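You operate a simulated robot arm through the tools that you are given. There is no shell and no other tool.

Carry out the task below with a simulated robot arm. There is one attempt and no reset: what you move stays moved.

TASK
Put things in order on the back of the change kit bench. At the end: the white loop plug from the back of the change kit bench stands where the blue felt pad stood; the yellow dust cap from the back of the change kit bench stands where the white loop plug stood; the yellow tape roll is on the green load board; the blue felt pad stands where the yellow tape roll stood; whatever was shut is shut again. Leave all else as you found it, and nothing knocked over.

The check looks at the end state, three seconds after you hand in, the way a careful person would. Anything else that was tipped, shoved, dropped, spilled or broken makes it a failure. Lids that push on must go on centred and level and be pressed home; caps that screw on are set level and turned clockwise until they are tight.

THE ROBOT
A 6-joint arm with a two-finger gripper, fixed in place. Base frame: the origin is at the foot of the arm, x ahead of it, y to its left, z up; the work surface is at about z = 0. Lengths are in mm, angles in degrees, forces in N, time in s.
With the tool pointing down near the work surface it reaches from about 240 to 620 mm from the base axis. Its first joint turns from -66.0 to 66.0 degrees. Payload 1.37 kg.
The TCP is the grasp point between the finger pads, 22 mm short of the fingertips. In the tool frame z runs along the fingers and y along their closing line. The gripper opens to 92 mm; its body begins 65 mm behind the TCP.
Orientation is that of the tool frame in the base frame, as [roll, pitch, yaw] about the fixed x, y, z axes, in that order (R = Rz(yaw) Ry(pitch) Rx(roll)). With the fingers straight down and closing along the base's y, the tool's x points along the base's -x, its y along +y and its z along -z.

THE INTERFACE
- The arm moves only by the tool nudge_tool. Its argument "motion" is a list of rows, each a list of 7 numbers: the turn, a rotation vector about the tool's x, y, z in units of 8 degrees (1.0 is 8 degrees), then the shift along the tool's x, y, z in units of 40 mm (1.0 is 40 mm), then the closure in counts, from 0 (fully open) to 255 (shut). In form: [[rx, ry, rz, x, y, z, gripper], ...]. A call has 1 to 20 rows; each row shifts and turns the commanded pose from where the row before left it, along the tool's axes as they then stand. A call with a number of a shift or a turn outside -1 to 1 is refused whole. Rows are played at 5 a second. More than 50 mm and 8.6 degrees between two rows, or a gripper value outside its range, and nothing of the call is played. Where a pose cannot be reached the arm comes as near as it can. A force on the tool above 40 N (or 10 N above the force at the start of the call, whichever is more), or a blocked arm, ends the call early, and 0.2 s more pass. Each finger travels about 59.9 mm/s and halts on what it meets, pressing with about 23 N; the grip force reading is that of the motor and also rises with nothing between the fingers. The clock runs only during rows and for 0.2 s after the last one: add rows that do not move to give the fingers time. It gives the time, the measured TCP pose, the force on the tool (base axes), the opening and the grip force at its end, in the units of the frame above (readings bear some noise), with the torque about the TCP (base axes, N m) and any sound that the robot's microphone picked up.
- Cameras (640 x 400 px; columns grow to the right, rows downward): "scene" is fixed at [31, -429.7, 580.5]; the picture's right is [0.80, -0.60, 0.00], its down [-0.36, -0.48, -0.80] and it looks along [0.48, 0.64, -0.60] (base axes); focal length 331 px, centre (320, 200). "wrist" rides on the gripper at [71, 19, -102] in the tool frame; the picture's right is [-0.26, 0.97, 0.00], its down [-0.75, -0.20, -0.62] and it looks along [-0.60, -0.16, 0.78] (tool axes); focal length 280 px, centre (320, 200). There is no depth. A picture from a camera that has moved, and an enlarged one, comes with that camera's place and axes in the base frame and with its lens.
- camera(camera): a new picture of that camera. The clock stands still meanwhile.
- enlarge(camera, box): a new picture of the part [left, top, right, bottom] of that camera's present view, enlarged. The clock stands still meanwhile.
- hand_in(): hands the job in; it is judged then, once.

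Places have to be worked out from the pictures, the camera data and where the tool is seen. Open the gripper and draw the arm clear of the work before you hand the job in, unless the task says otherwise.

The tools are called after "Emit:" as a command line: name --pt "numbers of a row" for each row, then --argument value for the rest, lists and objects as JSON in quotes. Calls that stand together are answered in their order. nudge_tool: Moves the arm, as the interface text tells. Its arguments: {"type":"object","properties":{"motion":{"type":"array","items":{"type":"array","items":{"type":"number"}}}},"required":["motion"]} The other tools are called the same way: camera (camera) takes a picture; enlarge (camera, box) takes an enlarged picture of a part of a camera's view; hand_in () hands the job in.

At the start:

```text
clock: 0.0
position: [420.2, 15.5, 288.8]
tcp_rot: [-179.9, 0.0, 179.9]
contact_force: [-0.1, -0.2, -0.1]
torque: [-0.03, -0.03, 0.04]
width: 92.0
finger_force: 0.1
```

scene: 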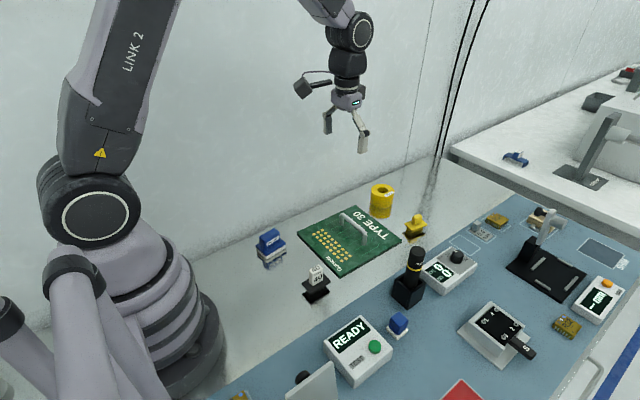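
wrist: 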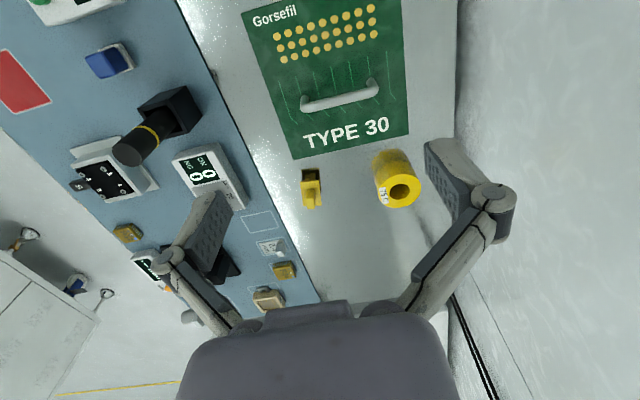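

I start by looking closer at the back strip of the bench, where the blue pad, white plug, board, tape roll and yellow cap are standing.

Emit:
enlarge --camera "scene" --box '[230, 160, 450, 310]'

Emit:
enlarge --camera "scene" --box '[240, 215, 340, 315]'

Emit:
enlarge --camera "scene" --box '[350, 170, 450, 270]'

Emit:
enlarge --camera "wrist" --box '[220, 0, 480, 240]'

```text
2.67 times, centred on (340, 235) of scene
camera zoom: at [31.0, -429.7, 580.5], right [0.8, -0.6, 0.0], down [-0.36, -0.48, -0.8], along [0.48, 0.64, -0.6], focal length 882 px, centre (267, 107)
```

zoom: 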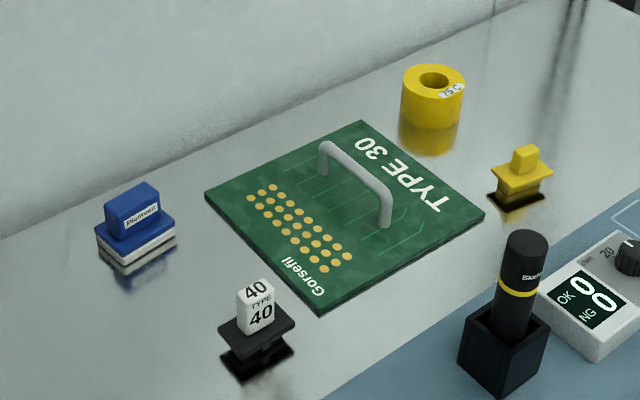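

```text
4.00 times, centred on (290, 265) of scene
camera zoom: at [31.0, -429.7, 580.5], right [0.8, -0.6, 0.0], down [-0.36, -0.48, -0.8], along [0.48, 0.64, -0.6], focal length 1323 px, centre (440, -60)
```

zoom: 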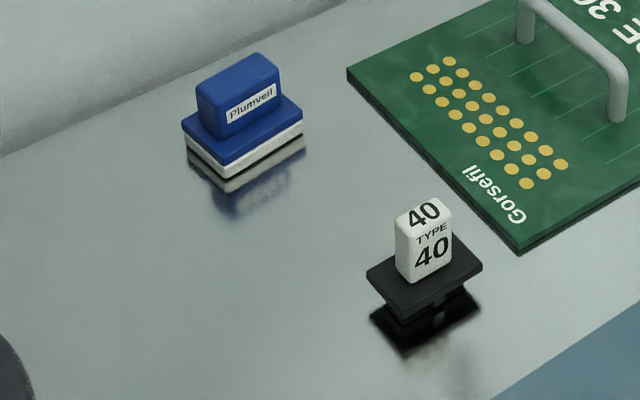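

```text
4.00 times, centred on (400, 220) of scene
camera zoom: at [31.0, -429.7, 580.5], right [0.8, -0.6, 0.0], down [-0.36, -0.48, -0.8], along [0.48, 0.64, -0.6], focal length 1323 px, centre (0, 120)
```

zoom: 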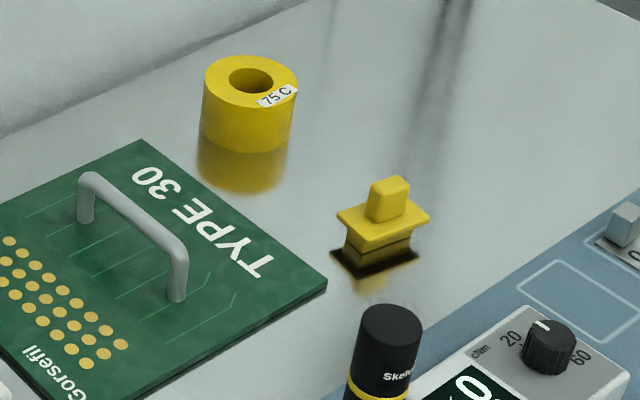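

```text
1.67 times, centred on (350, 120) of wrist
camera zoom: at [349.6, 33.5, 390.2], right [0.26, 0.97, 0.0], down [0.75, -0.2, 0.62], along [0.6, -0.16, -0.78], focal length 467 px, centre (270, 333)
```

zoom: 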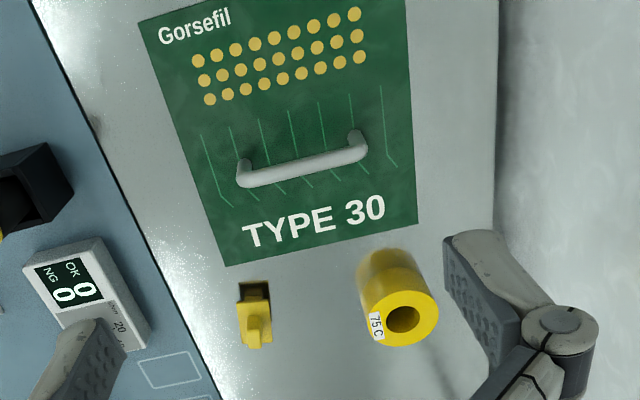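

The pad stands around (278, 98), the tape roll around (637, 80), and the board spans roughly x 358–556, y −71–105 with a handle at x≈468. I move the wrist camera over for a closer look at the tape roll and the yellow cap.

Emit:
nudge_tool --pt "0 0 0 -0.5 0.2 0.43 0" --pt "0 0 0 -0.5 0.2 0.43 0" --pt "0 0 0 -0.5 0.2 0.43 0" --pt "0 0 0 -0.5 0.2 0.43 0" --pt "0 0 0 0 0 0 0"

Emit:
camera --camera "wrist"

Emit:
enlarge --camera "wrist" --box '[200, 60, 440, 210]'

```text
clock: 1.2
position: [500.1, 46.6, 219.6]
tcp_rot: [180.0, 0.1, -179.9]
contact_force: [-0.5, 0.3, -0.5]
torque: [0.01, -0.03, -0.05]
width: 92.1
finger_force: 0.0
```

```text
taken
camera wrist: at [429.4, 65.2, 321.8], right [0.26, 0.96, 0.0], down [0.75, -0.2, 0.63], along [0.6, -0.16, -0.78], focal length 280 px, centre (320, 200)
```

wrist: 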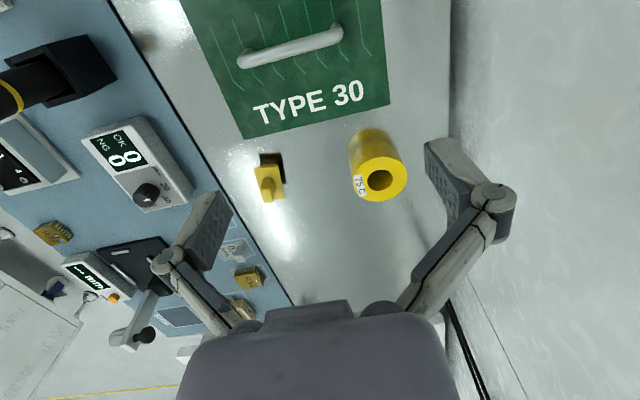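

```text
2.67 times, centred on (320, 135) of wrist
camera zoom: at [429.4, 65.2, 321.8], right [0.26, 0.96, 0.0], down [0.75, -0.2, 0.63], along [0.6, -0.16, -0.78], focal length 748 px, centre (320, 373)
```

zoom: 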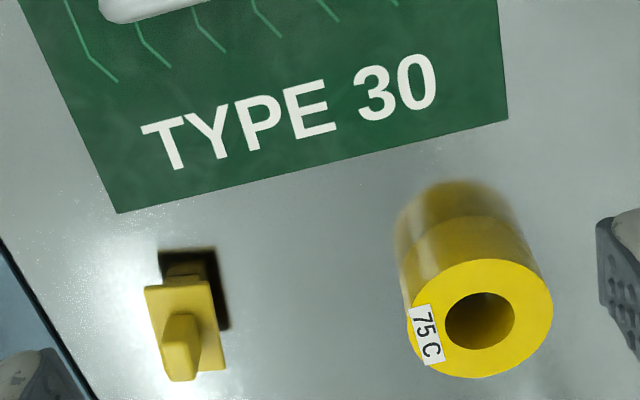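

To calibrate heights, I take tighter zooms of the roll and the board corners from both cameras, and check where the gripper itself shows up in the scene view.

Emit:
enlarge --camera "scene" --box '[360, 175, 408, 205]'

Emit:
enlarge --camera "scene" --box '[360, 195, 408, 225]'

Emit:
enlarge --camera "wrist" --box '[330, 120, 426, 180]'

Emit:
camera --camera "scene"

```text
13.33 times, centred on (384, 190) of scene
camera zoom: at [31.0, -429.7, 580.5], right [0.8, -0.6, 0.0], down [-0.36, -0.48, -0.8], along [0.48, 0.64, -0.6], focal length 4411 px, centre (-533, 333)
```

zoom: 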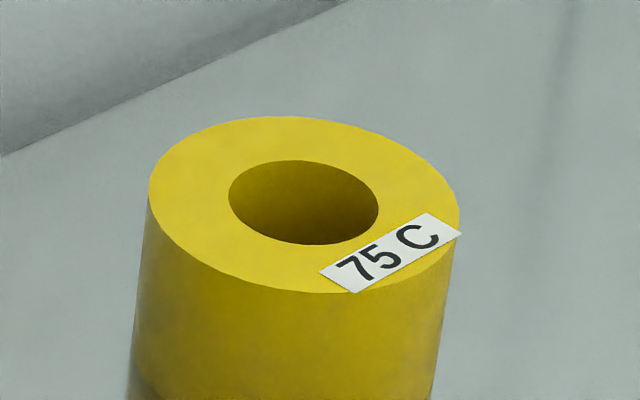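

```text
13.33 times, centred on (384, 210) of scene
camera zoom: at [31.0, -429.7, 580.5], right [0.8, -0.6, 0.0], down [-0.36, -0.48, -0.8], along [0.48, 0.64, -0.6], focal length 4411 px, centre (-533, 67)
```

zoom: 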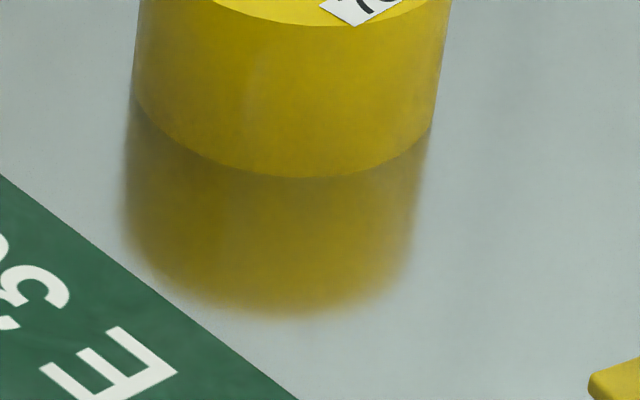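

```text
6.67 times, centred on (378, 150) of wrist
camera zoom: at [429.4, 65.2, 321.8], right [0.26, 0.96, 0.0], down [0.75, -0.2, 0.63], along [0.6, -0.16, -0.78], focal length 1869 px, centre (-67, 533)
```

zoom: 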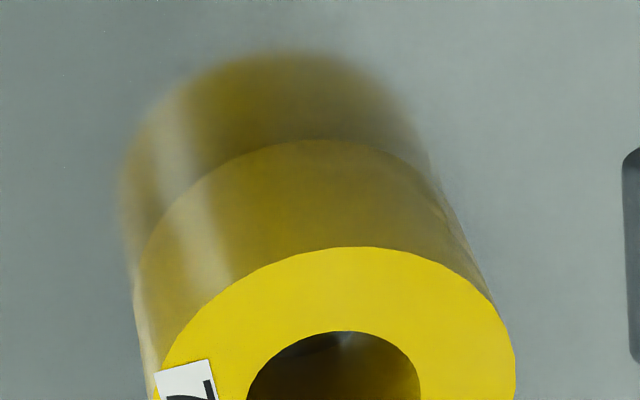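

```text
taken
```

scene: 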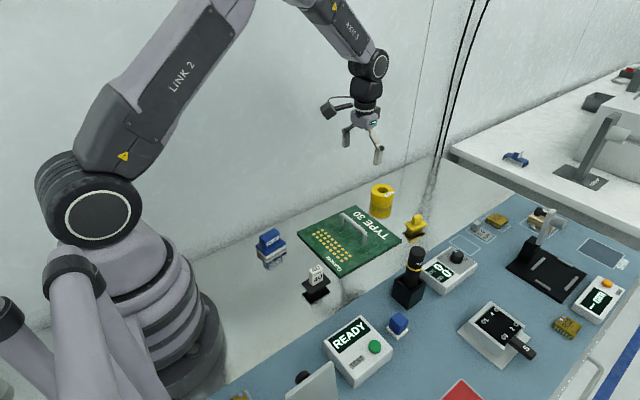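

The roll's two-view match suggests the tabletop may sit slightly below z = 0, so I zoom on the fingertips in the scene view to check the camera against the known TCP.

Emit:
enlarge --camera "scene" --box '[324, 110, 404, 170]'

Emit:
enlarge --camera "wrist" --box '[340, 80, 420, 130]'

Emit:
enlarge --camera "wrist" --box '[220, 110, 300, 210]'

Emit:
enlarge --camera "scene" --box '[336, 196, 416, 256]'

```text
6.67 times, centred on (364, 140) of scene
camera zoom: at [31.0, -429.7, 580.5], right [0.8, -0.6, 0.0], down [-0.36, -0.48, -0.8], along [0.48, 0.64, -0.6], focal length 2206 px, centre (27, 600)
```

zoom: 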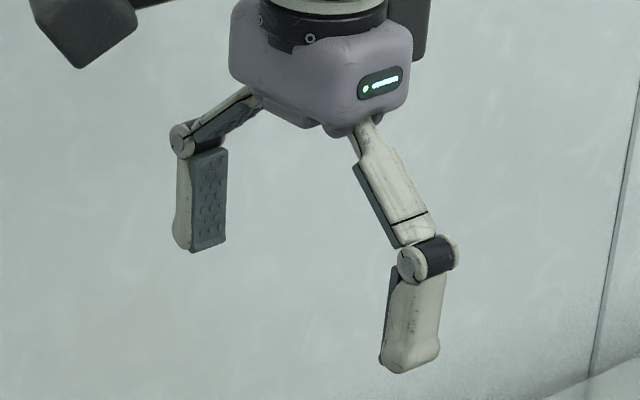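

```text
8.00 times, centred on (380, 105) of wrist
camera zoom: at [429.4, 65.2, 321.8], right [0.26, 0.96, 0.0], down [0.75, -0.2, 0.63], along [0.6, -0.16, -0.78], focal length 2243 px, centre (-160, 960)
```

zoom: 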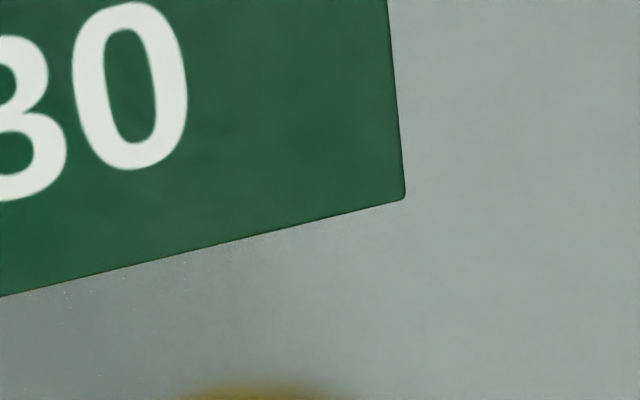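

```text
4.00 times, centred on (260, 160) of wrist
camera zoom: at [429.4, 65.2, 321.8], right [0.26, 0.96, 0.0], down [0.75, -0.2, 0.63], along [0.6, -0.16, -0.78], focal length 1122 px, centre (560, 360)
```

zoom: 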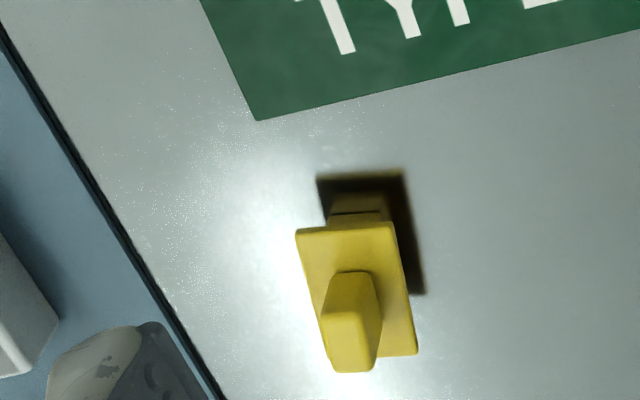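

```text
6.67 times, centred on (376, 226) of scene
camera zoom: at [31.0, -429.7, 580.5], right [0.8, -0.6, 0.0], down [-0.36, -0.48, -0.8], along [0.48, 0.64, -0.6], focal length 2206 px, centre (-53, 27)
```

zoom: 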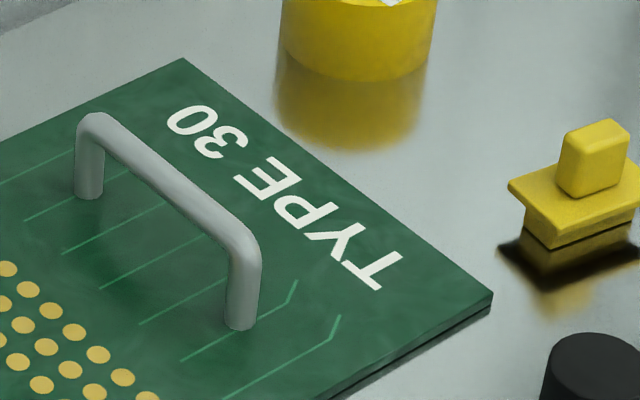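

The fingers show a consistent ~4 mm sideways offset in the scene view, which is just rounding of its axes, so I trust the wrist camera more and put the roll near (635, 86). I tilt the tool 16° outward for reach and come above the roll at z≈130 to check the alignment.

Emit:
nudge_tool --pt "0 -1 0 0 0 0 0" --pt "0 -1 0 0 0 0 0" --pt "0 0 0 -0.511 0.197 0.6125 0" --pt "0 0 0 -0.511 0.197 0.6125 0" --pt "0 0 0 -0.511 0.197 0.6125 0" --pt "0 0 0 -0.511 0.197 0.6125 0" --pt "0 0 0 -0.511 0.197 0.6125 0" --pt "0 0 0 0 0 0 0"

Emit:
camera --camera "wrist"

Emit:
camera --camera "scene"

```text
clock: 3.0
position: [632.5, 85.4, 131.9]
tcp_rot: [-179.9, 16.1, -179.9]
contact_force: [-0.1, 0.3, 0.2]
torque: [0.01, 0.02, 0.01]
width: 91.9
finger_force: 0.0
```

```text
taken
camera wrist: at [536.6, 104.7, 210.9], right [0.25, 0.96, 0.07], down [0.55, -0.2, 0.81], along [0.79, -0.16, -0.58], focal length 280 px, centre (320, 200)
```

wrist: 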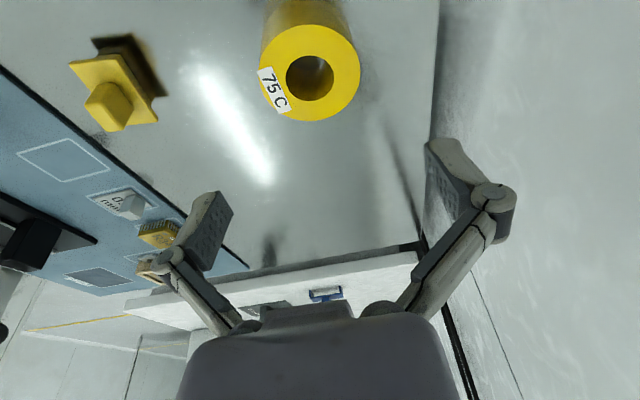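

```text
taken
```

scene: 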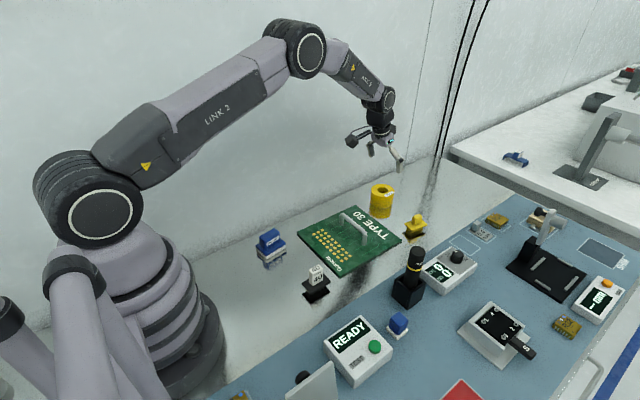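

The roll lies nearly on the tool axis. I zoom in on the roll and the cap in this wrist view to fix their positions.

Emit:
enlarge --camera "wrist" --box '[240, 0, 400, 130]'

Emit:
enlarge --camera "wrist" --box '[50, 20, 190, 140]'

```text
3.08 times, centred on (320, 65) of wrist
camera zoom: at [536.6, 104.7, 210.9], right [0.25, 0.96, 0.07], down [0.55, -0.2, 0.81], along [0.79, -0.16, -0.58], focal length 863 px, centre (320, 615)
```

zoom: 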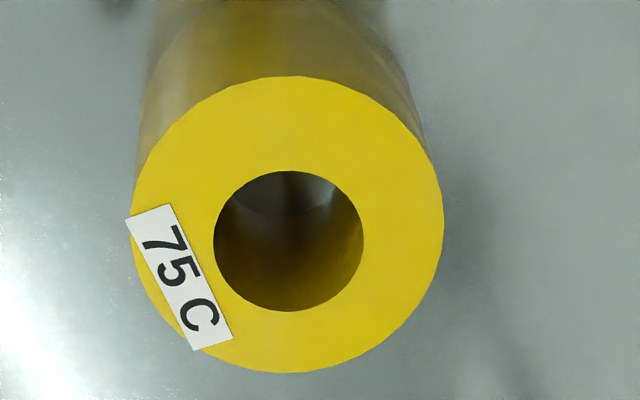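

```text
3.33 times, centred on (120, 80) of wrist
camera zoom: at [536.6, 104.7, 210.9], right [0.25, 0.96, 0.07], down [0.55, -0.2, 0.81], along [0.79, -0.16, -0.58], focal length 935 px, centre (987, 600)
```

zoom: 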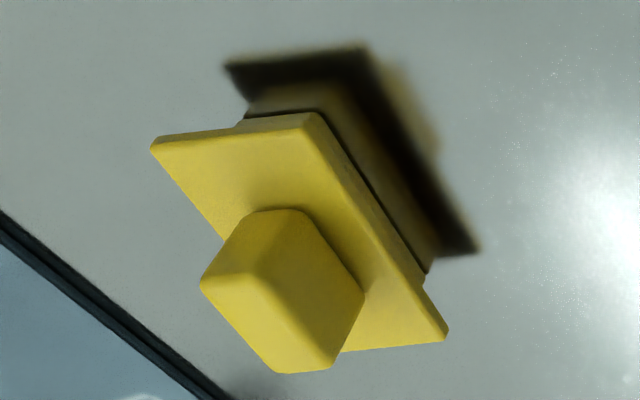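

The roll's centre works out to about (637, 84.6), diameter ~66, top at ~41 mm, matching from two wrist views. I lower the open fingers around it to z≈28, without closing yet.

Emit:
nudge_tool --pt "0 0 0 0.1013 -0.0033 0.4213 0" --pt "0 0 0 0.1013 -0.0033 0.4213 0" --pt "0 0 0 0.1013 -0.0033 0.4213 0" --pt "0 0 0 0.1013 -0.0033 0.4213 0" --pt "0 0 0 0.0507 -0.0017 0.2107 0" --pt "0 0 0 0.0507 -0.0017 0.2107 0" --pt "0 0 0 0.0507 -0.0017 0.2107 0" --pt "0 0 0 0.0507 -0.0017 0.2107 0" --pt "0 0 0 0 0 0 0"

Emit:
camera --camera "wrist"

Emit:
enlarge --camera "scene" --box '[340, 130, 440, 240]'

```text
clock: 5.0
position: [636.8, 86.1, 25.9]
tcp_rot: [180.0, 16.1, -179.9]
contact_force: [0.0, 0.7, 1.0]
torque: [-0.01, -0.02, -0.01]
width: 91.9
finger_force: 0.1
```

```text
taken
camera wrist: at [540.1, 104.6, 104.4], right [0.25, 0.97, 0.07], down [0.55, -0.2, 0.81], along [0.8, -0.16, -0.58], focal length 280 px, centre (320, 200)
```

wrist: 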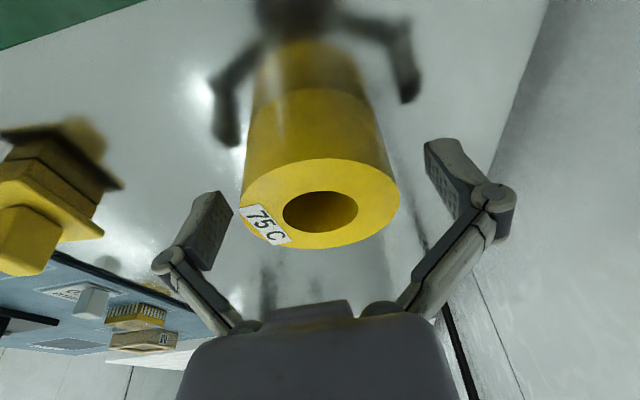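

```text
3.64 times, centred on (390, 185) of scene
camera zoom: at [31.0, -429.7, 580.5], right [0.8, -0.6, 0.0], down [-0.36, -0.48, -0.8], along [0.48, 0.64, -0.6], focal length 1203 px, centre (66, 254)
```

zoom: 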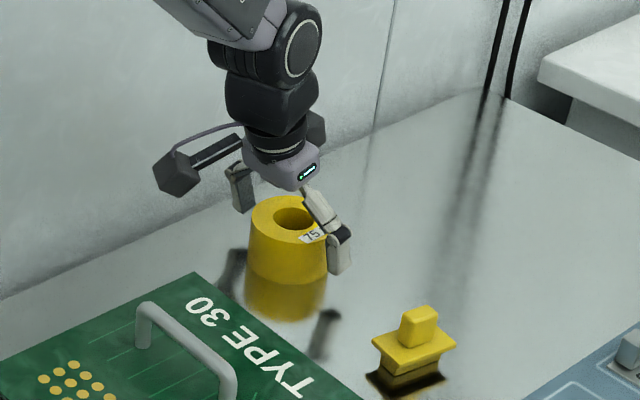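

The roll sits centred between the open fingers (columns 240–400 about 320). I close the gripper on it.

Emit:
nudge_tool --pt "0 0 0 0 0 0 255" --pt "0 0 0 0 0 0 255" --pt "0 0 0 0 0 0 255" --pt "0 0 0 0 0 0 255" --pt "0 0 0 0 0 0 255"

Emit:
camera --camera "wrist"

```text
clock: 6.2
position: [636.5, 85.8, 25.8]
tcp_rot: [180.0, 16.0, -180.0]
contact_force: [-2.4, 0.0, 4.6]
torque: [0.0, 0.04, -0.01]
width: 61.6
finger_force: 22.4
```

```text
taken
camera wrist: at [540.2, 104.7, 104.8], right [0.25, 0.96, 0.07], down [0.55, -0.2, 0.81], along [0.8, -0.16, -0.58], focal length 280 px, centre (320, 200)
```

wrist: 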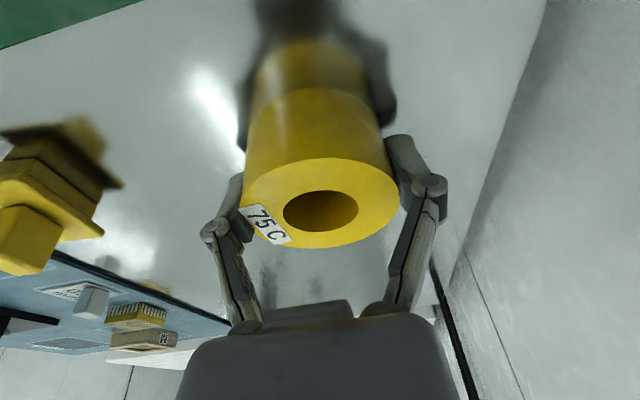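

Grip holds at width 61.6 with 22 N. I lift the roll straight up about 90 mm.

Emit:
nudge_tool --pt "0 0 0 -0.0345 0 -0.12 255" --pt "0 0 0 -0.0345 0 -0.12 255" --pt "0 0 0 -0.0861 0 -0.3004 255" --pt "0 0 0 -0.0861 0 -0.3004 255" --pt "0 0 0 -0.0861 0 -0.3004 255" --pt "0 0 0 -0.0861 0 -0.3004 255" --pt "0 0 0 -0.0861 0 -0.3004 255" --pt "0 0 0 -0.0861 0 -0.3004 255" --pt "0 0 0 0 0 0 255"

Emit:
camera --camera "wrist"

Emit:
camera --camera "scene"

```text
clock: 8.2
position: [635.6, 85.7, 111.4]
tcp_rot: [180.0, 15.8, 180.0]
contact_force: [0.3, -0.8, -1.6]
torque: [-0.03, 0.0, 0.0]
width: 61.0
finger_force: 22.4
```

```text
taken
camera wrist: at [539.9, 105.0, 190.0], right [0.25, 0.97, 0.07], down [0.55, -0.2, 0.81], along [0.8, -0.16, -0.58], focal length 280 px, centre (320, 200)
```

wrist: 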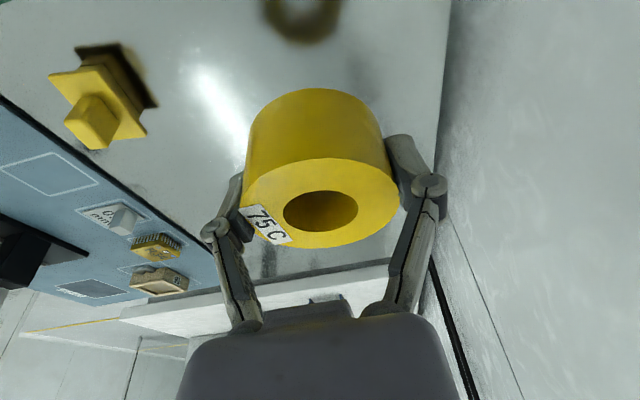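

```text
taken
```

scene: 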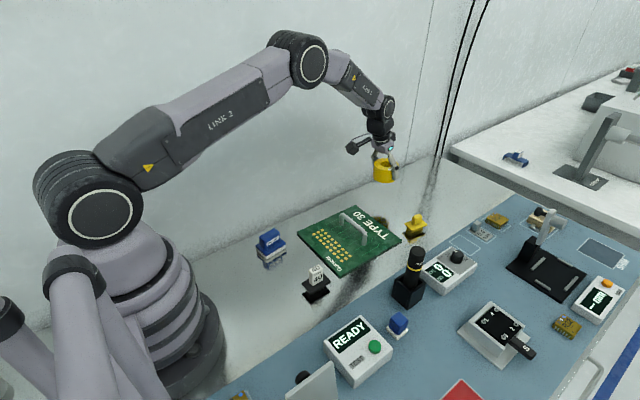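

The roll came up level and its reflection has separated. I carry it over to the board's contact-side area at about (408, 20), staying high above the handle.

Emit:
nudge_tool --pt "0 0 0 0.684 -0.205 -0.196 255" --pt "0 0 0 0.684 -0.205 -0.196 255" --pt "0 0 0 0.684 -0.205 -0.196 255" --pt "0 0 0 0.684 -0.205 -0.196 255" --pt "0 0 0 0.684 -0.205 -0.196 255" --pt "0 0 0 0.684 -0.205 -0.196 255" --pt "0 0 0 0.684 -0.205 -0.196 255" --pt "0 0 0 0.684 -0.205 -0.196 255" --pt "0 0 0 0 0 0 255"

Emit:
camera --camera "wrist"

Emit:
enlarge --camera "scene" --box '[240, 150, 420, 290]'

```text
clock: 10.2
position: [440.1, 25.9, 109.2]
tcp_rot: [-178.8, 15.8, -179.9]
contact_force: [0.3, -0.4, -1.1]
torque: [-0.03, -0.01, -0.01]
width: 61.3
finger_force: 23.0
out of reach, approached as far as the arm can: row 7, 8
```

```text
taken
camera wrist: at [344.9, 46.4, 188.3], right [0.26, 0.96, 0.05], down [0.55, -0.19, 0.81], along [0.79, -0.18, -0.58], focal length 280 px, centre (320, 200)
```

wrist: 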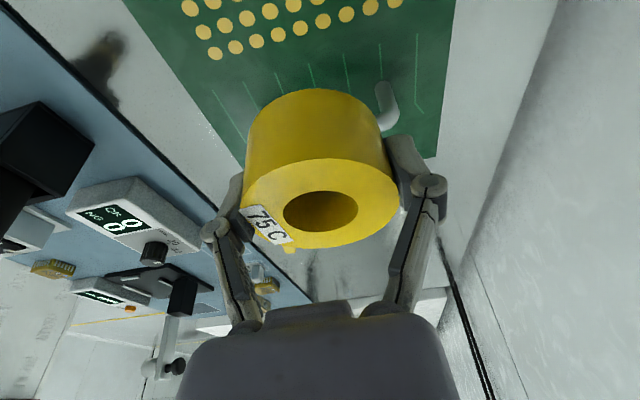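

```text
2.86 times, centred on (330, 220) of scene
camera zoom: at [31.0, -429.7, 580.5], right [0.8, -0.6, 0.0], down [-0.36, -0.48, -0.8], along [0.48, 0.64, -0.6], focal length 945 px, centre (291, 143)
```

zoom: 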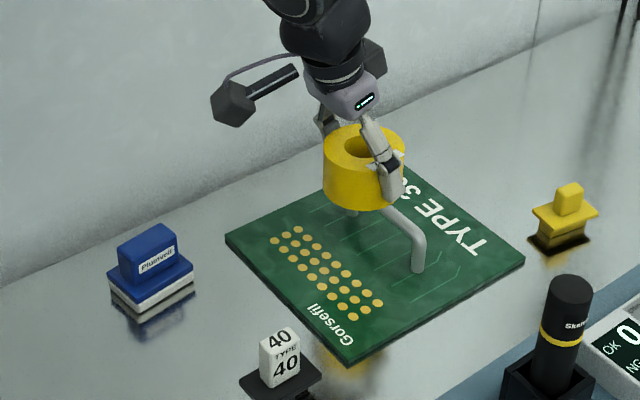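

With the 16° tilt the arm can't come that close in, so I'll use the far section of the board instead, between the handle (x≈471) and the board's edge (x≈559), which is just wide enough for the 66 mm roll. I move back outward and read the pose.

Emit:
nudge_tool --pt "0 0 0 -0.481 0 0.138 255" --pt "0 0 0 -0.481 0 0.138 255" --pt "0 0 0 -0.481 0 0.138 255" --pt "0 0 0 0 0 0 255"

```text
clock: 11.2
position: [476.7, 21.8, 110.1]
tcp_rot: [180.0, 16.0, -180.0]
contact_force: [-0.3, 0.0, -1.3]
torque: [0.02, 0.01, -0.03]
width: 61.3
finger_force: 22.9
out of reach, approached as far as the arm can: row 1, 2
```

The pose reads cleanly again at (476.7, 21.8, 110). I move out to x≈517.5 and look at how the roll sits above the gap between handle and edge.

Emit:
nudge_tool --pt "0 0 0 -0.49 0.006 0.1405 255" --pt "0 0 0 -0.49 0.006 0.1405 255" --pt "0 0 0 0 0 0 255"

Emit:
camera --camera "wrist"

Emit:
enlarge --camera "scene" --box '[300, 150, 420, 270]'

```text
clock: 12.0
position: [517.8, 23.8, 110.6]
tcp_rot: [-180.0, 16.1, 180.0]
contact_force: [-0.4, 0.2, -0.6]
torque: [-0.02, -0.02, 0.01]
width: 61.2
finger_force: 22.8
```

```text
taken
camera wrist: at [420.5, 42.0, 189.8], right [0.25, 0.97, 0.07], down [0.55, -0.2, 0.81], along [0.8, -0.16, -0.58], focal length 280 px, centre (320, 200)
```

wrist: 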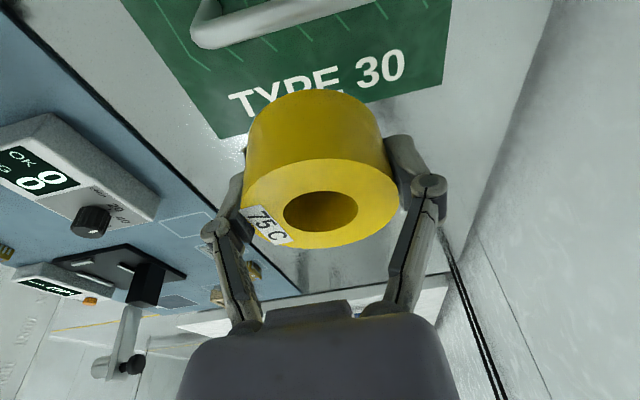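

```text
3.33 times, centred on (360, 210) of scene
camera zoom: at [31.0, -429.7, 580.5], right [0.8, -0.6, 0.0], down [-0.36, -0.48, -0.8], along [0.48, 0.64, -0.6], focal length 1103 px, centre (187, 167)
```

zoom: 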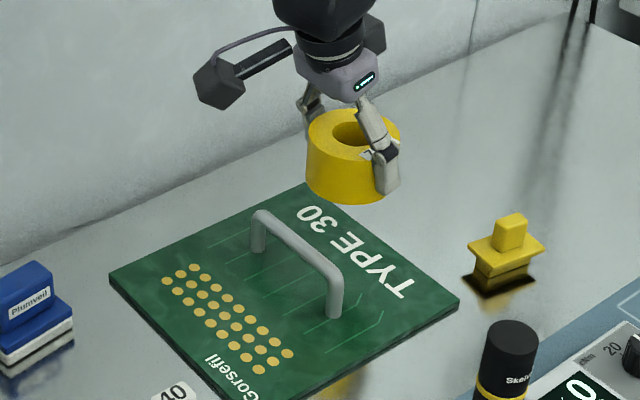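

The TCP is at (517.8, 23.8), with the handle's far side at x≈477 and the board edge at x≈557, so the roll has ~7 mm each side. I lower it to about 8 mm above the board and check.

Emit:
nudge_tool --pt "0 0 0 0.0973 0 0.3394 255" --pt "0 0 0 0.0973 0 0.3394 255" --pt "0 0 0 0.0973 0 0.3394 255" --pt "0 0 0 0.0973 0 0.3394 255" --pt "0 0 0 0.0778 0 0.2715 255" --pt "0 0 0 0 0 0 255"

Emit:
camera --camera "wrist"

Emit:
enlarge --camera "scene" --box '[320, 170, 410, 260]'

```text
clock: 13.4
position: [515.9, 25.0, 42.7]
tcp_rot: [180.0, 15.9, 180.0]
contact_force: [0.2, 0.1, -0.8]
torque: [-0.04, 0.0, 0.0]
width: 60.9
finger_force: 23.0
```

```text
taken
camera wrist: at [419.7, 43.2, 121.2], right [0.25, 0.97, 0.07], down [0.55, -0.2, 0.81], along [0.8, -0.16, -0.58], focal length 280 px, centre (320, 200)
```

wrist: 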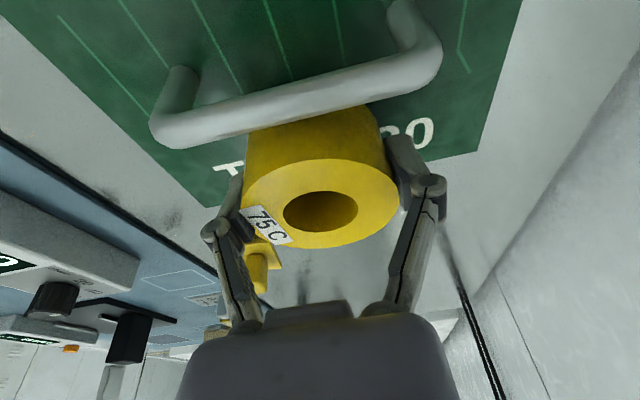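

```text
4.44 times, centred on (365, 215) of scene
camera zoom: at [31.0, -429.7, 580.5], right [0.8, -0.6, 0.0], down [-0.36, -0.48, -0.8], along [0.48, 0.64, -0.6], focal length 1470 px, centre (120, 133)
```

zoom: 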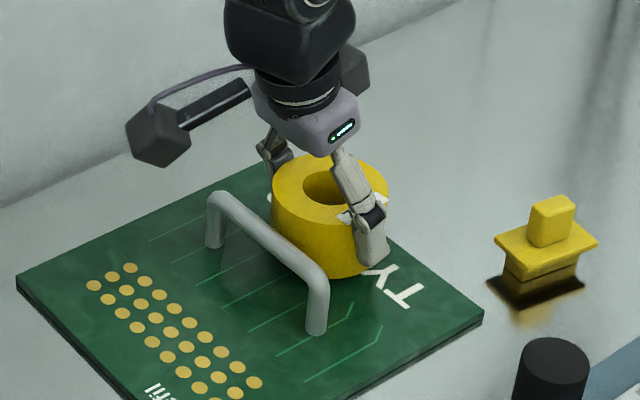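

Clearances look fine, with the roll just beyond the handle. I ease it 2.5 mm outward and lower in small steps while watching the force.

Emit:
nudge_tool --pt "0 0 0 -0.026 -0.02 0.137 255" --pt "0 0 0 0.0103 0 0.036 255" --pt "0 0 0 0.0103 0 0.036 255" --pt "0 0 0 0 0 0 255"

```text
clock: 14.4
position: [517.7, 23.6, 33.6]
tcp_rot: [179.9, 16.0, -179.8]
contact_force: [-0.2, 0.5, -0.8]
torque: [0.01, -0.01, 0.02]
width: 61.0
finger_force: 23.4
```

No contact yet at z = 33.6. I continue in 1 mm steps.

Emit:
nudge_tool --pt "0 0 0 0.0069 0 0.024 255" --pt "0 0 0 0.0069 0 0.024 255" --pt "0 0 0 0 0 0 255"

Emit:
enlarge --camera "scene" --box '[350, 190, 410, 240]'

```text
clock: 15.2
position: [517.9, 22.4, 33.1]
tcp_rot: [-179.9, 16.1, -180.0]
contact_force: [0.1, 0.0, 0.2]
torque: [0.04, -0.01, 0.01]
width: 60.9
finger_force: 23.0
```

```text
8.00 times, centred on (380, 215) of scene
camera zoom: at [31.0, -429.7, 580.5], right [0.8, -0.6, 0.0], down [-0.36, -0.48, -0.8], along [0.48, 0.64, -0.6], focal length 2647 px, centre (-160, 80)
```

zoom: 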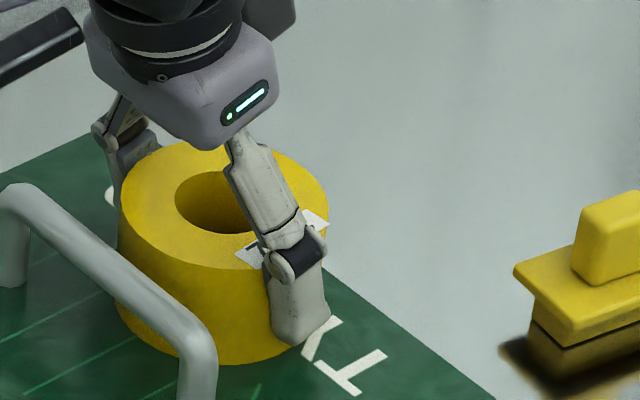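

Force is just moving off the hanging weight; I lower two more millimetres to make sure the roll is seated.

Emit:
nudge_tool --pt "0 0 0 0.0069 0 0.024 255" --pt "0 0 0 0 0 0 255"

Emit:
nudge_tool --pt "0 0 0 0.0069 0 0.024 255" --pt "0 0 0 0 0 0 255"

```text
clock: 15.8
position: [518.6, 21.9, 32.8]
tcp_rot: [-180.0, 16.1, 180.0]
contact_force: [-2.7, 1.7, 7.3]
torque: [0.24, 0.14, 0.03]
width: 61.1
finger_force: 23.2
```

```text
clock: 16.4
position: [519.0, 22.5, 33.0]
tcp_rot: [-179.9, 16.2, -179.9]
contact_force: [-4.3, 3.6, 16.5]
torque: [0.12, -0.15, -0.04]
width: 61.1
finger_force: 22.8
```

Contact is clear at z≈33 (16 N). I back off 1 mm and open the gripper fully.

Emit:
nudge_tool --pt "0 0 0 -0.0069 0 -0.024 255" --pt "0 0 0 0 0 0 0" --pt "0 0 0 0 0 0 0" --pt "0 0 0 0 0 0 0" --pt "0 0 0 0 0 0 0"

Emit:
camera --camera "wrist"

Emit:
enlarge --camera "scene" --box '[340, 180, 410, 250]'

```text
clock: 17.6
position: [517.5, 22.1, 32.2]
tcp_rot: [-179.9, 16.0, 179.9]
contact_force: [0.5, -0.3, 0.3]
torque: [0.0, 0.01, -0.02]
width: 92.2
finger_force: 0.0
```

```text
taken
camera wrist: at [422.2, 40.6, 110.5], right [0.25, 0.97, 0.07], down [0.55, -0.2, 0.81], along [0.8, -0.16, -0.58], focal length 280 px, centre (320, 200)
```

wrist: 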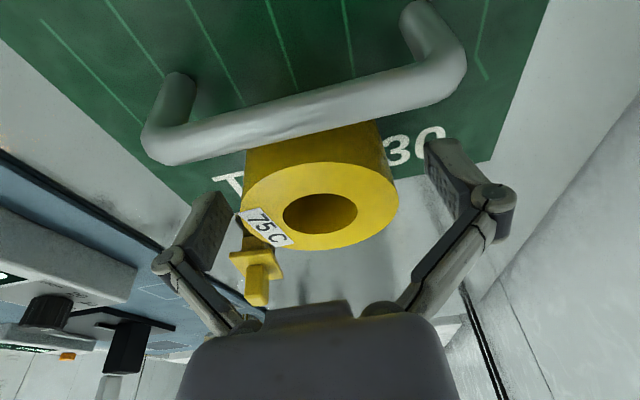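

```text
5.71 times, centred on (375, 215) of scene
camera zoom: at [31.0, -429.7, 580.5], right [0.8, -0.6, 0.0], down [-0.36, -0.48, -0.8], along [0.48, 0.64, -0.6], focal length 1890 px, centre (6, 114)
```

zoom: 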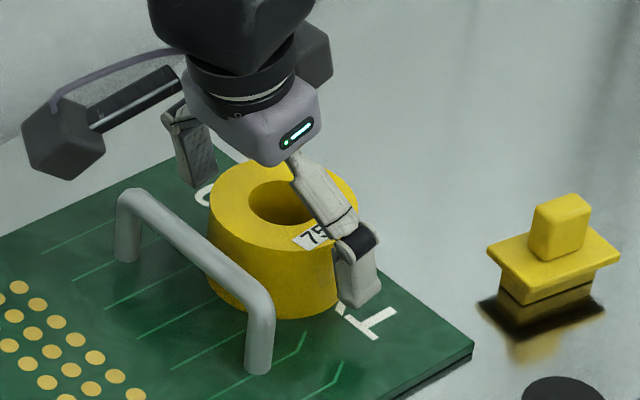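

The roll stands on the board. I rise straight up clear of it and look.

Emit:
nudge_tool --pt "0 0 0 -0.0345 0 -0.12 0" --pt "0 0 0 -0.0689 0 -0.24 0" --pt "0 0 0 -0.149 0 -0.521 0" --pt "0 0 0 -0.149 0 -0.521 0" --pt "0 0 0 -0.149 0 -0.521 0" --pt "0 0 0 -0.149 0 -0.521 0" --pt "0 0 0 -0.149 0 -0.521 0" --pt "0 0 0 -0.149 0 -0.521 0" --pt "0 0 0 0 0 0 0"

Emit:
camera --camera "wrist"

Emit:
enlarge --camera "scene" --box '[340, 180, 420, 250]'

```text
clock: 19.6
position: [519.2, 21.1, 176.4]
tcp_rot: [180.0, 16.0, 180.0]
contact_force: [0.3, 1.0, -0.3]
torque: [0.01, 0.0, 0.01]
width: 91.9
finger_force: 0.0
```

```text
taken
camera wrist: at [422.6, 40.7, 256.0], right [0.25, 0.97, 0.07], down [0.55, -0.2, 0.81], along [0.79, -0.16, -0.58], focal length 280 px, centre (320, 200)
```

wrist: 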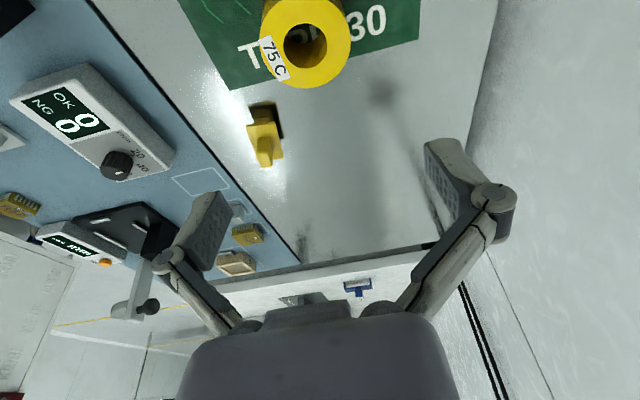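

```text
5.71 times, centred on (380, 215) of scene
camera zoom: at [31.0, -429.7, 580.5], right [0.8, -0.6, 0.0], down [-0.36, -0.48, -0.8], along [0.48, 0.64, -0.6], focal length 1890 px, centre (-23, 114)
```

zoom: 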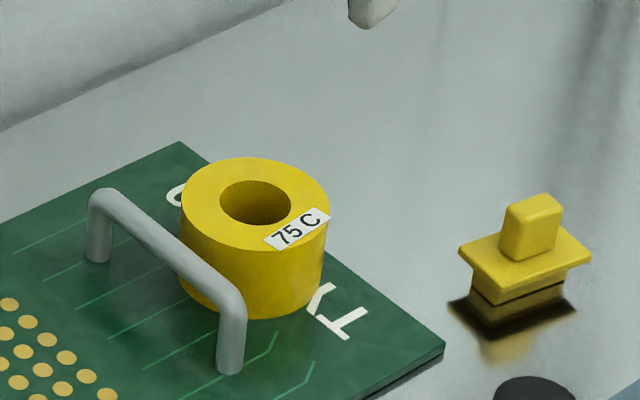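

The roll is settled on the board, clear of the handle. Before fetching the pad I check whether the vertical tool can reach the vacated spot at (637, 85), which tells me how to grip the pad.

Emit:
nudge_tool --pt "0 1 0 0 0 0 0" --pt "0 1 0 0 0 0 0" --pt "0 0 0 -0.589 0.32 0.4 0" --pt "0 0 0 -0.589 0.32 0.4 0" --pt "0 0 0 -0.589 0.32 0.4 0" --pt "0 0 0 -0.589 0.32 0.4 0" --pt "0 0 0 -0.589 0.32 0.4 0" --pt "0 0 0 0 0 0 0"

Emit:
nudge_tool --pt "0 0 0 0 0 0.3 0" --pt "0 0 0 0 0 0.3 0" --pt "0 0 0 0 0 0.3 0" --pt "0 0 0 0 0 0 0"

```text
clock: 21.4
position: [635.4, 85.8, 97.6]
tcp_rot: [-179.9, -0.1, 179.9]
contact_force: [0.1, -0.6, 0.2]
torque: [0.01, 0.02, 0.0]
width: 91.8
finger_force: 0.0
```

```text
clock: 22.4
position: [631.9, 86.1, 61.7]
tcp_rot: [-180.0, 0.1, 180.0]
contact_force: [0.5, 0.0, -0.7]
torque: [0.01, -0.04, 0.04]
width: 92.2
finger_force: 0.1
out of reach, approached as far as the arm can: row 2
```

Vertical reach falls just short (631.9 at z≈62). I test whether a small 4° tilt is enough to reach (638, 85) at grip height.

Emit:
nudge_tool --pt "0 -0.5 0 0 0 0 0" --pt "0 0 0 -0.1235 0 0.385 0" --pt "0 0 0 0 0 0 0"

```text
clock: 23.2
position: [638.5, 85.3, 46.8]
tcp_rot: [-180.0, 4.0, 180.0]
contact_force: [-0.8, -0.1, 0.4]
torque: [0.01, -0.01, -0.01]
width: 92.0
finger_force: 0.0
out of reach, approached as far as the arm can: row 1, 2
```

With 4° tilt the spot is reachable. I rise and travel over to the blue pad's place near (279, 105) at z≈197, keeping the 4° tilt to see if it also works there.

Emit:
nudge_tool --pt "0 0 0 -0.0655 0 -0.935 0" --pt "0 0 0 -0.0655 0 -0.935 0" --pt "0 0 0 -0.0655 0 -0.935 0" --pt "0 0 0 -0.0655 0 -0.935 0" --pt "0 0 0 0.814 0.0455 -0.057 0" --pt "0 0 0 0.814 0.0455 -0.057 0" --pt "0 0 0 0.814 0.0455 -0.057 0" --pt "0 0 0 0.814 0.0455 -0.057 0" --pt "0 0 0 0.814 0.0455 -0.057 0" --pt "0 0 0 0.814 0.0455 -0.057 0" --pt "0 0 0 0.814 0.0455 -0.057 0" --pt "0 0 0 0.814 0.0455 -0.057 0" --pt "0 0 0 0.814 0.0455 -0.057 0" --pt "0 0 0 0.814 0.0455 -0.057 0" --pt "0 0 0 0.814 0.0455 -0.057 0" --pt "0 0 0 0 0 0 0"

Emit:
camera --camera "wrist"

Emit:
camera --camera "scene"

```text
clock: 26.6
position: [278.3, 105.3, 199.3]
tcp_rot: [180.0, 4.0, 179.9]
contact_force: [0.2, 0.1, 0.1]
torque: [0.03, 0.01, -0.01]
width: 91.9
finger_force: 0.0
```

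```text
taken
camera wrist: at [200.6, 124.2, 295.5], right [0.26, 0.97, 0.02], down [0.71, -0.2, 0.68], along [0.66, -0.16, -0.74], focal length 280 px, centre (320, 200)
```

wrist: 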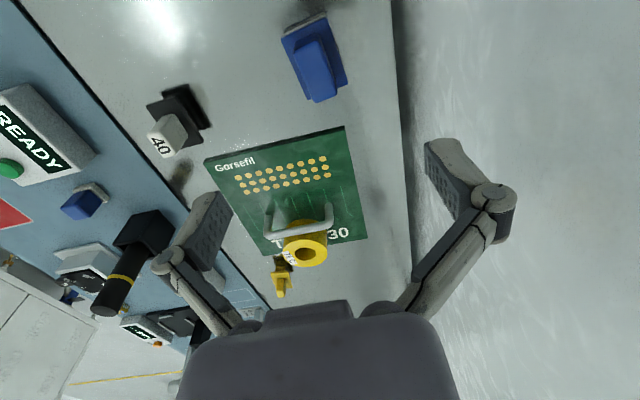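

```text
taken
```

scene: 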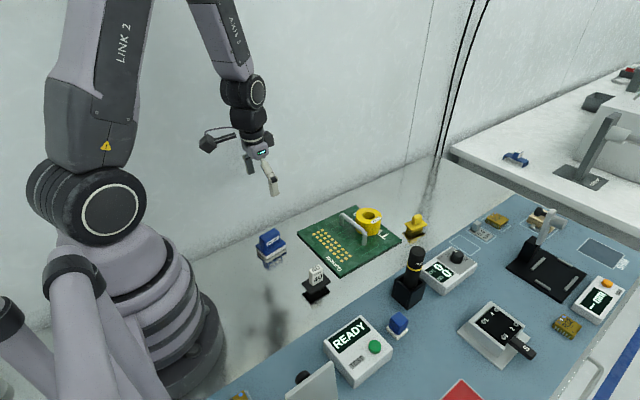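

Reachable here too at this height. I zoom in on the blue pad and the white plug from the wrist.

Emit:
enlarge --camera "wrist" --box '[264, 0, 364, 120]'

Emit:
enlarge --camera "wrist" --box '[130, 65, 230, 175]'

Emit:
enlarge --camera "scene" --box '[250, 222, 298, 272]'

Emit:
enlarge --camera "scene" --box '[292, 258, 340, 308]'

```text
3.33 times, centred on (314, 60) of wrist
camera zoom: at [200.6, 124.2, 295.5], right [0.26, 0.97, 0.02], down [0.71, -0.2, 0.68], along [0.66, -0.16, -0.74], focal length 935 px, centre (340, 667)
```

zoom: 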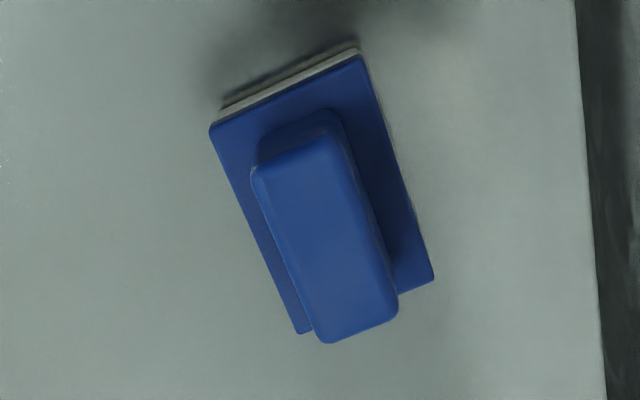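

```text
3.64 times, centred on (180, 120) of wrist
camera zoom: at [200.6, 124.2, 295.5], right [0.26, 0.97, 0.02], down [0.71, -0.2, 0.68], along [0.66, -0.16, -0.74], focal length 1020 px, centre (829, 491)
```

zoom: 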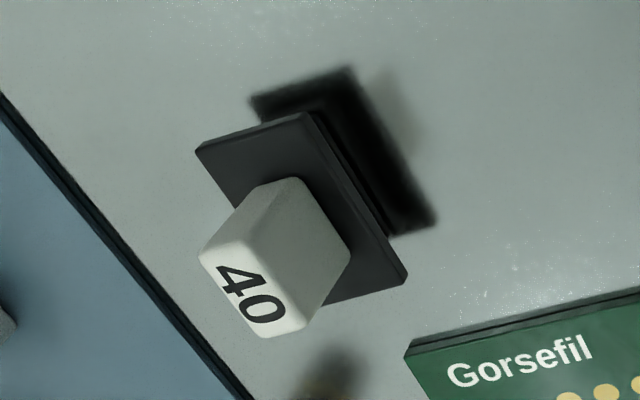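

```text
8.00 times, centred on (274, 247) of scene
camera zoom: at [31.0, -429.7, 580.5], right [0.8, -0.6, 0.0], down [-0.36, -0.48, -0.8], along [0.48, 0.64, -0.6], focal length 2647 px, centre (688, -176)
```

zoom: 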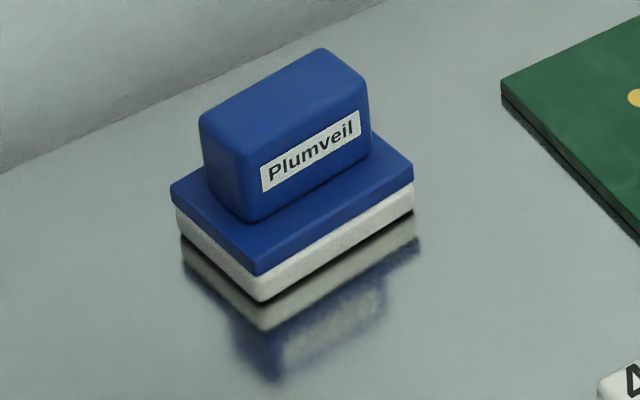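

```text
8.00 times, centred on (316, 283) of scene
camera zoom: at [31.0, -429.7, 580.5], right [0.8, -0.6, 0.0], down [-0.36, -0.48, -0.8], along [0.48, 0.64, -0.6], focal length 2647 px, centre (352, -464)
```

zoom: 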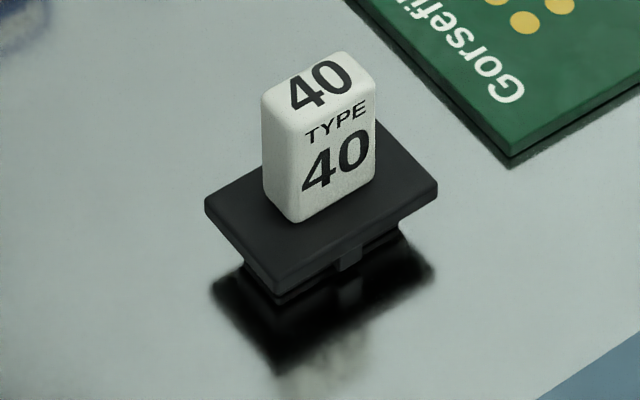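

The pad is centred near (280.5, 104.2), yawed about +6°, with its flange top at z≈15 and a ~21 mm wide handle up to z≈42. I turn the gripper 6° to match and come down to z≈110 over it.

Emit:
nudge_tool --pt "0 0 -0.775 0 0 0 0" --pt "0 0 0 0.0344 -0.0055 0.743 0" --pt "0 0 0 0.0344 -0.0055 0.743 0" --pt "0 0 0 0.0344 -0.0055 0.743 0" --pt "0 0 0 0 0 0 0"

Emit:
camera --camera "wrist"

Emit:
enlarge --camera "scene" --box '[220, 150, 320, 290]'

```text
clock: 27.8
position: [282.4, 98.4, 135.9]
tcp_rot: [-178.6, 3.9, -173.8]
contact_force: [0.0, 0.0, -0.5]
torque: [0.01, 0.01, -0.03]
width: 91.9
finger_force: 0.2
out of reach, approached as far as the arm can: row 3, 4
```

```text
taken
camera wrist: at [202.6, 112.6, 232.5], right [0.16, 0.99, -0.01], down [0.72, -0.11, 0.68], along [0.67, -0.11, -0.73], focal length 280 px, centre (320, 200)
```

wrist: 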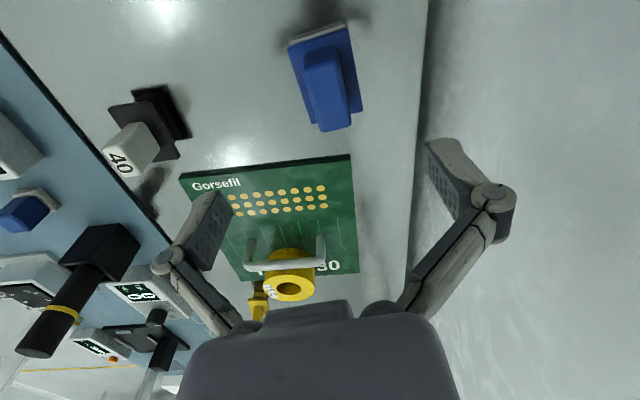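

```text
2.86 times, centred on (270, 220) of scene
camera zoom: at [31.0, -429.7, 580.5], right [0.8, -0.6, 0.0], down [-0.36, -0.48, -0.8], along [0.48, 0.64, -0.6], focal length 945 px, centre (463, 143)
```

zoom: 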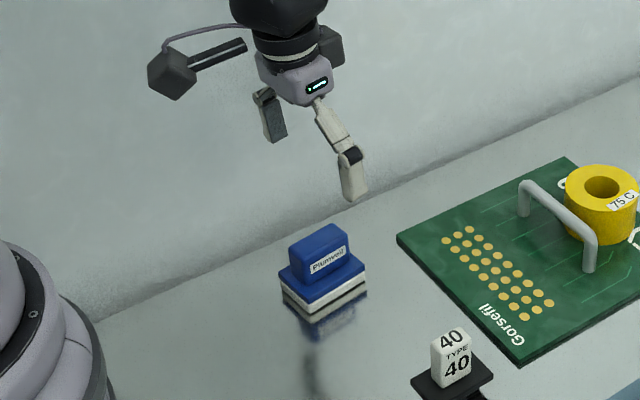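

A 4° tilt isn't reachable this low near the base, so I'll grip the pad with a vertical tool, 10 mm toward the base side of its handle centre; that keeps the placing point within vertical reach. I rise a little, level the tool and read the pose.

Emit:
nudge_tool --pt "0 0 0 0 0 -0.8 0" --pt "-0.054 0.4971 0 0 0 0 0" --pt "0 0 0 0 0 0 0" --pt "0 0 0 0 0 0 0"

```text
clock: 28.8
position: [282.1, 99.8, 138.1]
tcp_rot: [-178.8, 4.1, -173.8]
contact_force: [0.8, -0.5, 0.1]
torque: [0.03, 0.02, 0.01]
width: 91.8
finger_force: 0.0
out of reach, approached as far as the arm can: row 1, 2
```

The last rows were refused as out of reach and the pose barely changed. I raise the tool step by step to get off that limit and read again.

Emit:
nudge_tool --pt "0 0 0 0 0 -0.5 0" --pt "0 0 0 0 0 -0.5 0" --pt "0 0 0 0 0 -0.5 0" --pt "0 0 0 0 0 0 0"

```text
clock: 29.8
position: [285.6, 92.7, 181.4]
tcp_rot: [-176.2, 2.8, -174.0]
contact_force: [0.4, 0.0, -0.5]
torque: [0.01, 0.01, -0.02]
width: 91.9
finger_force: 0.0
out of reach, approached as far as the arm can: row 1, 2
```

The pose looks as though it is still settling toward the command. I hold for a second and read again.

Emit:
nudge_tool --pt "0 0 0 0 0 0 0" --pt "0 0 0 0 0 0 0" --pt "0 0 0 0 0 0 0" --pt "0 0 0 0 0 0 0" --pt "0 0 0 0 0 0 0"

Emit:
camera --camera "scene"

```text
clock: 31.0
position: [285.2, 93.4, 179.2]
tcp_rot: [-176.2, 2.8, -174.0]
contact_force: [0.2, -0.5, -0.3]
torque: [-0.01, 0.01, -0.02]
width: 92.2
finger_force: 0.0
```

```text
taken
```

scene: 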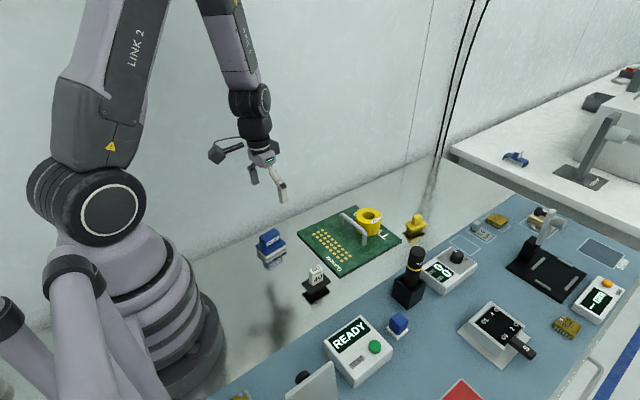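

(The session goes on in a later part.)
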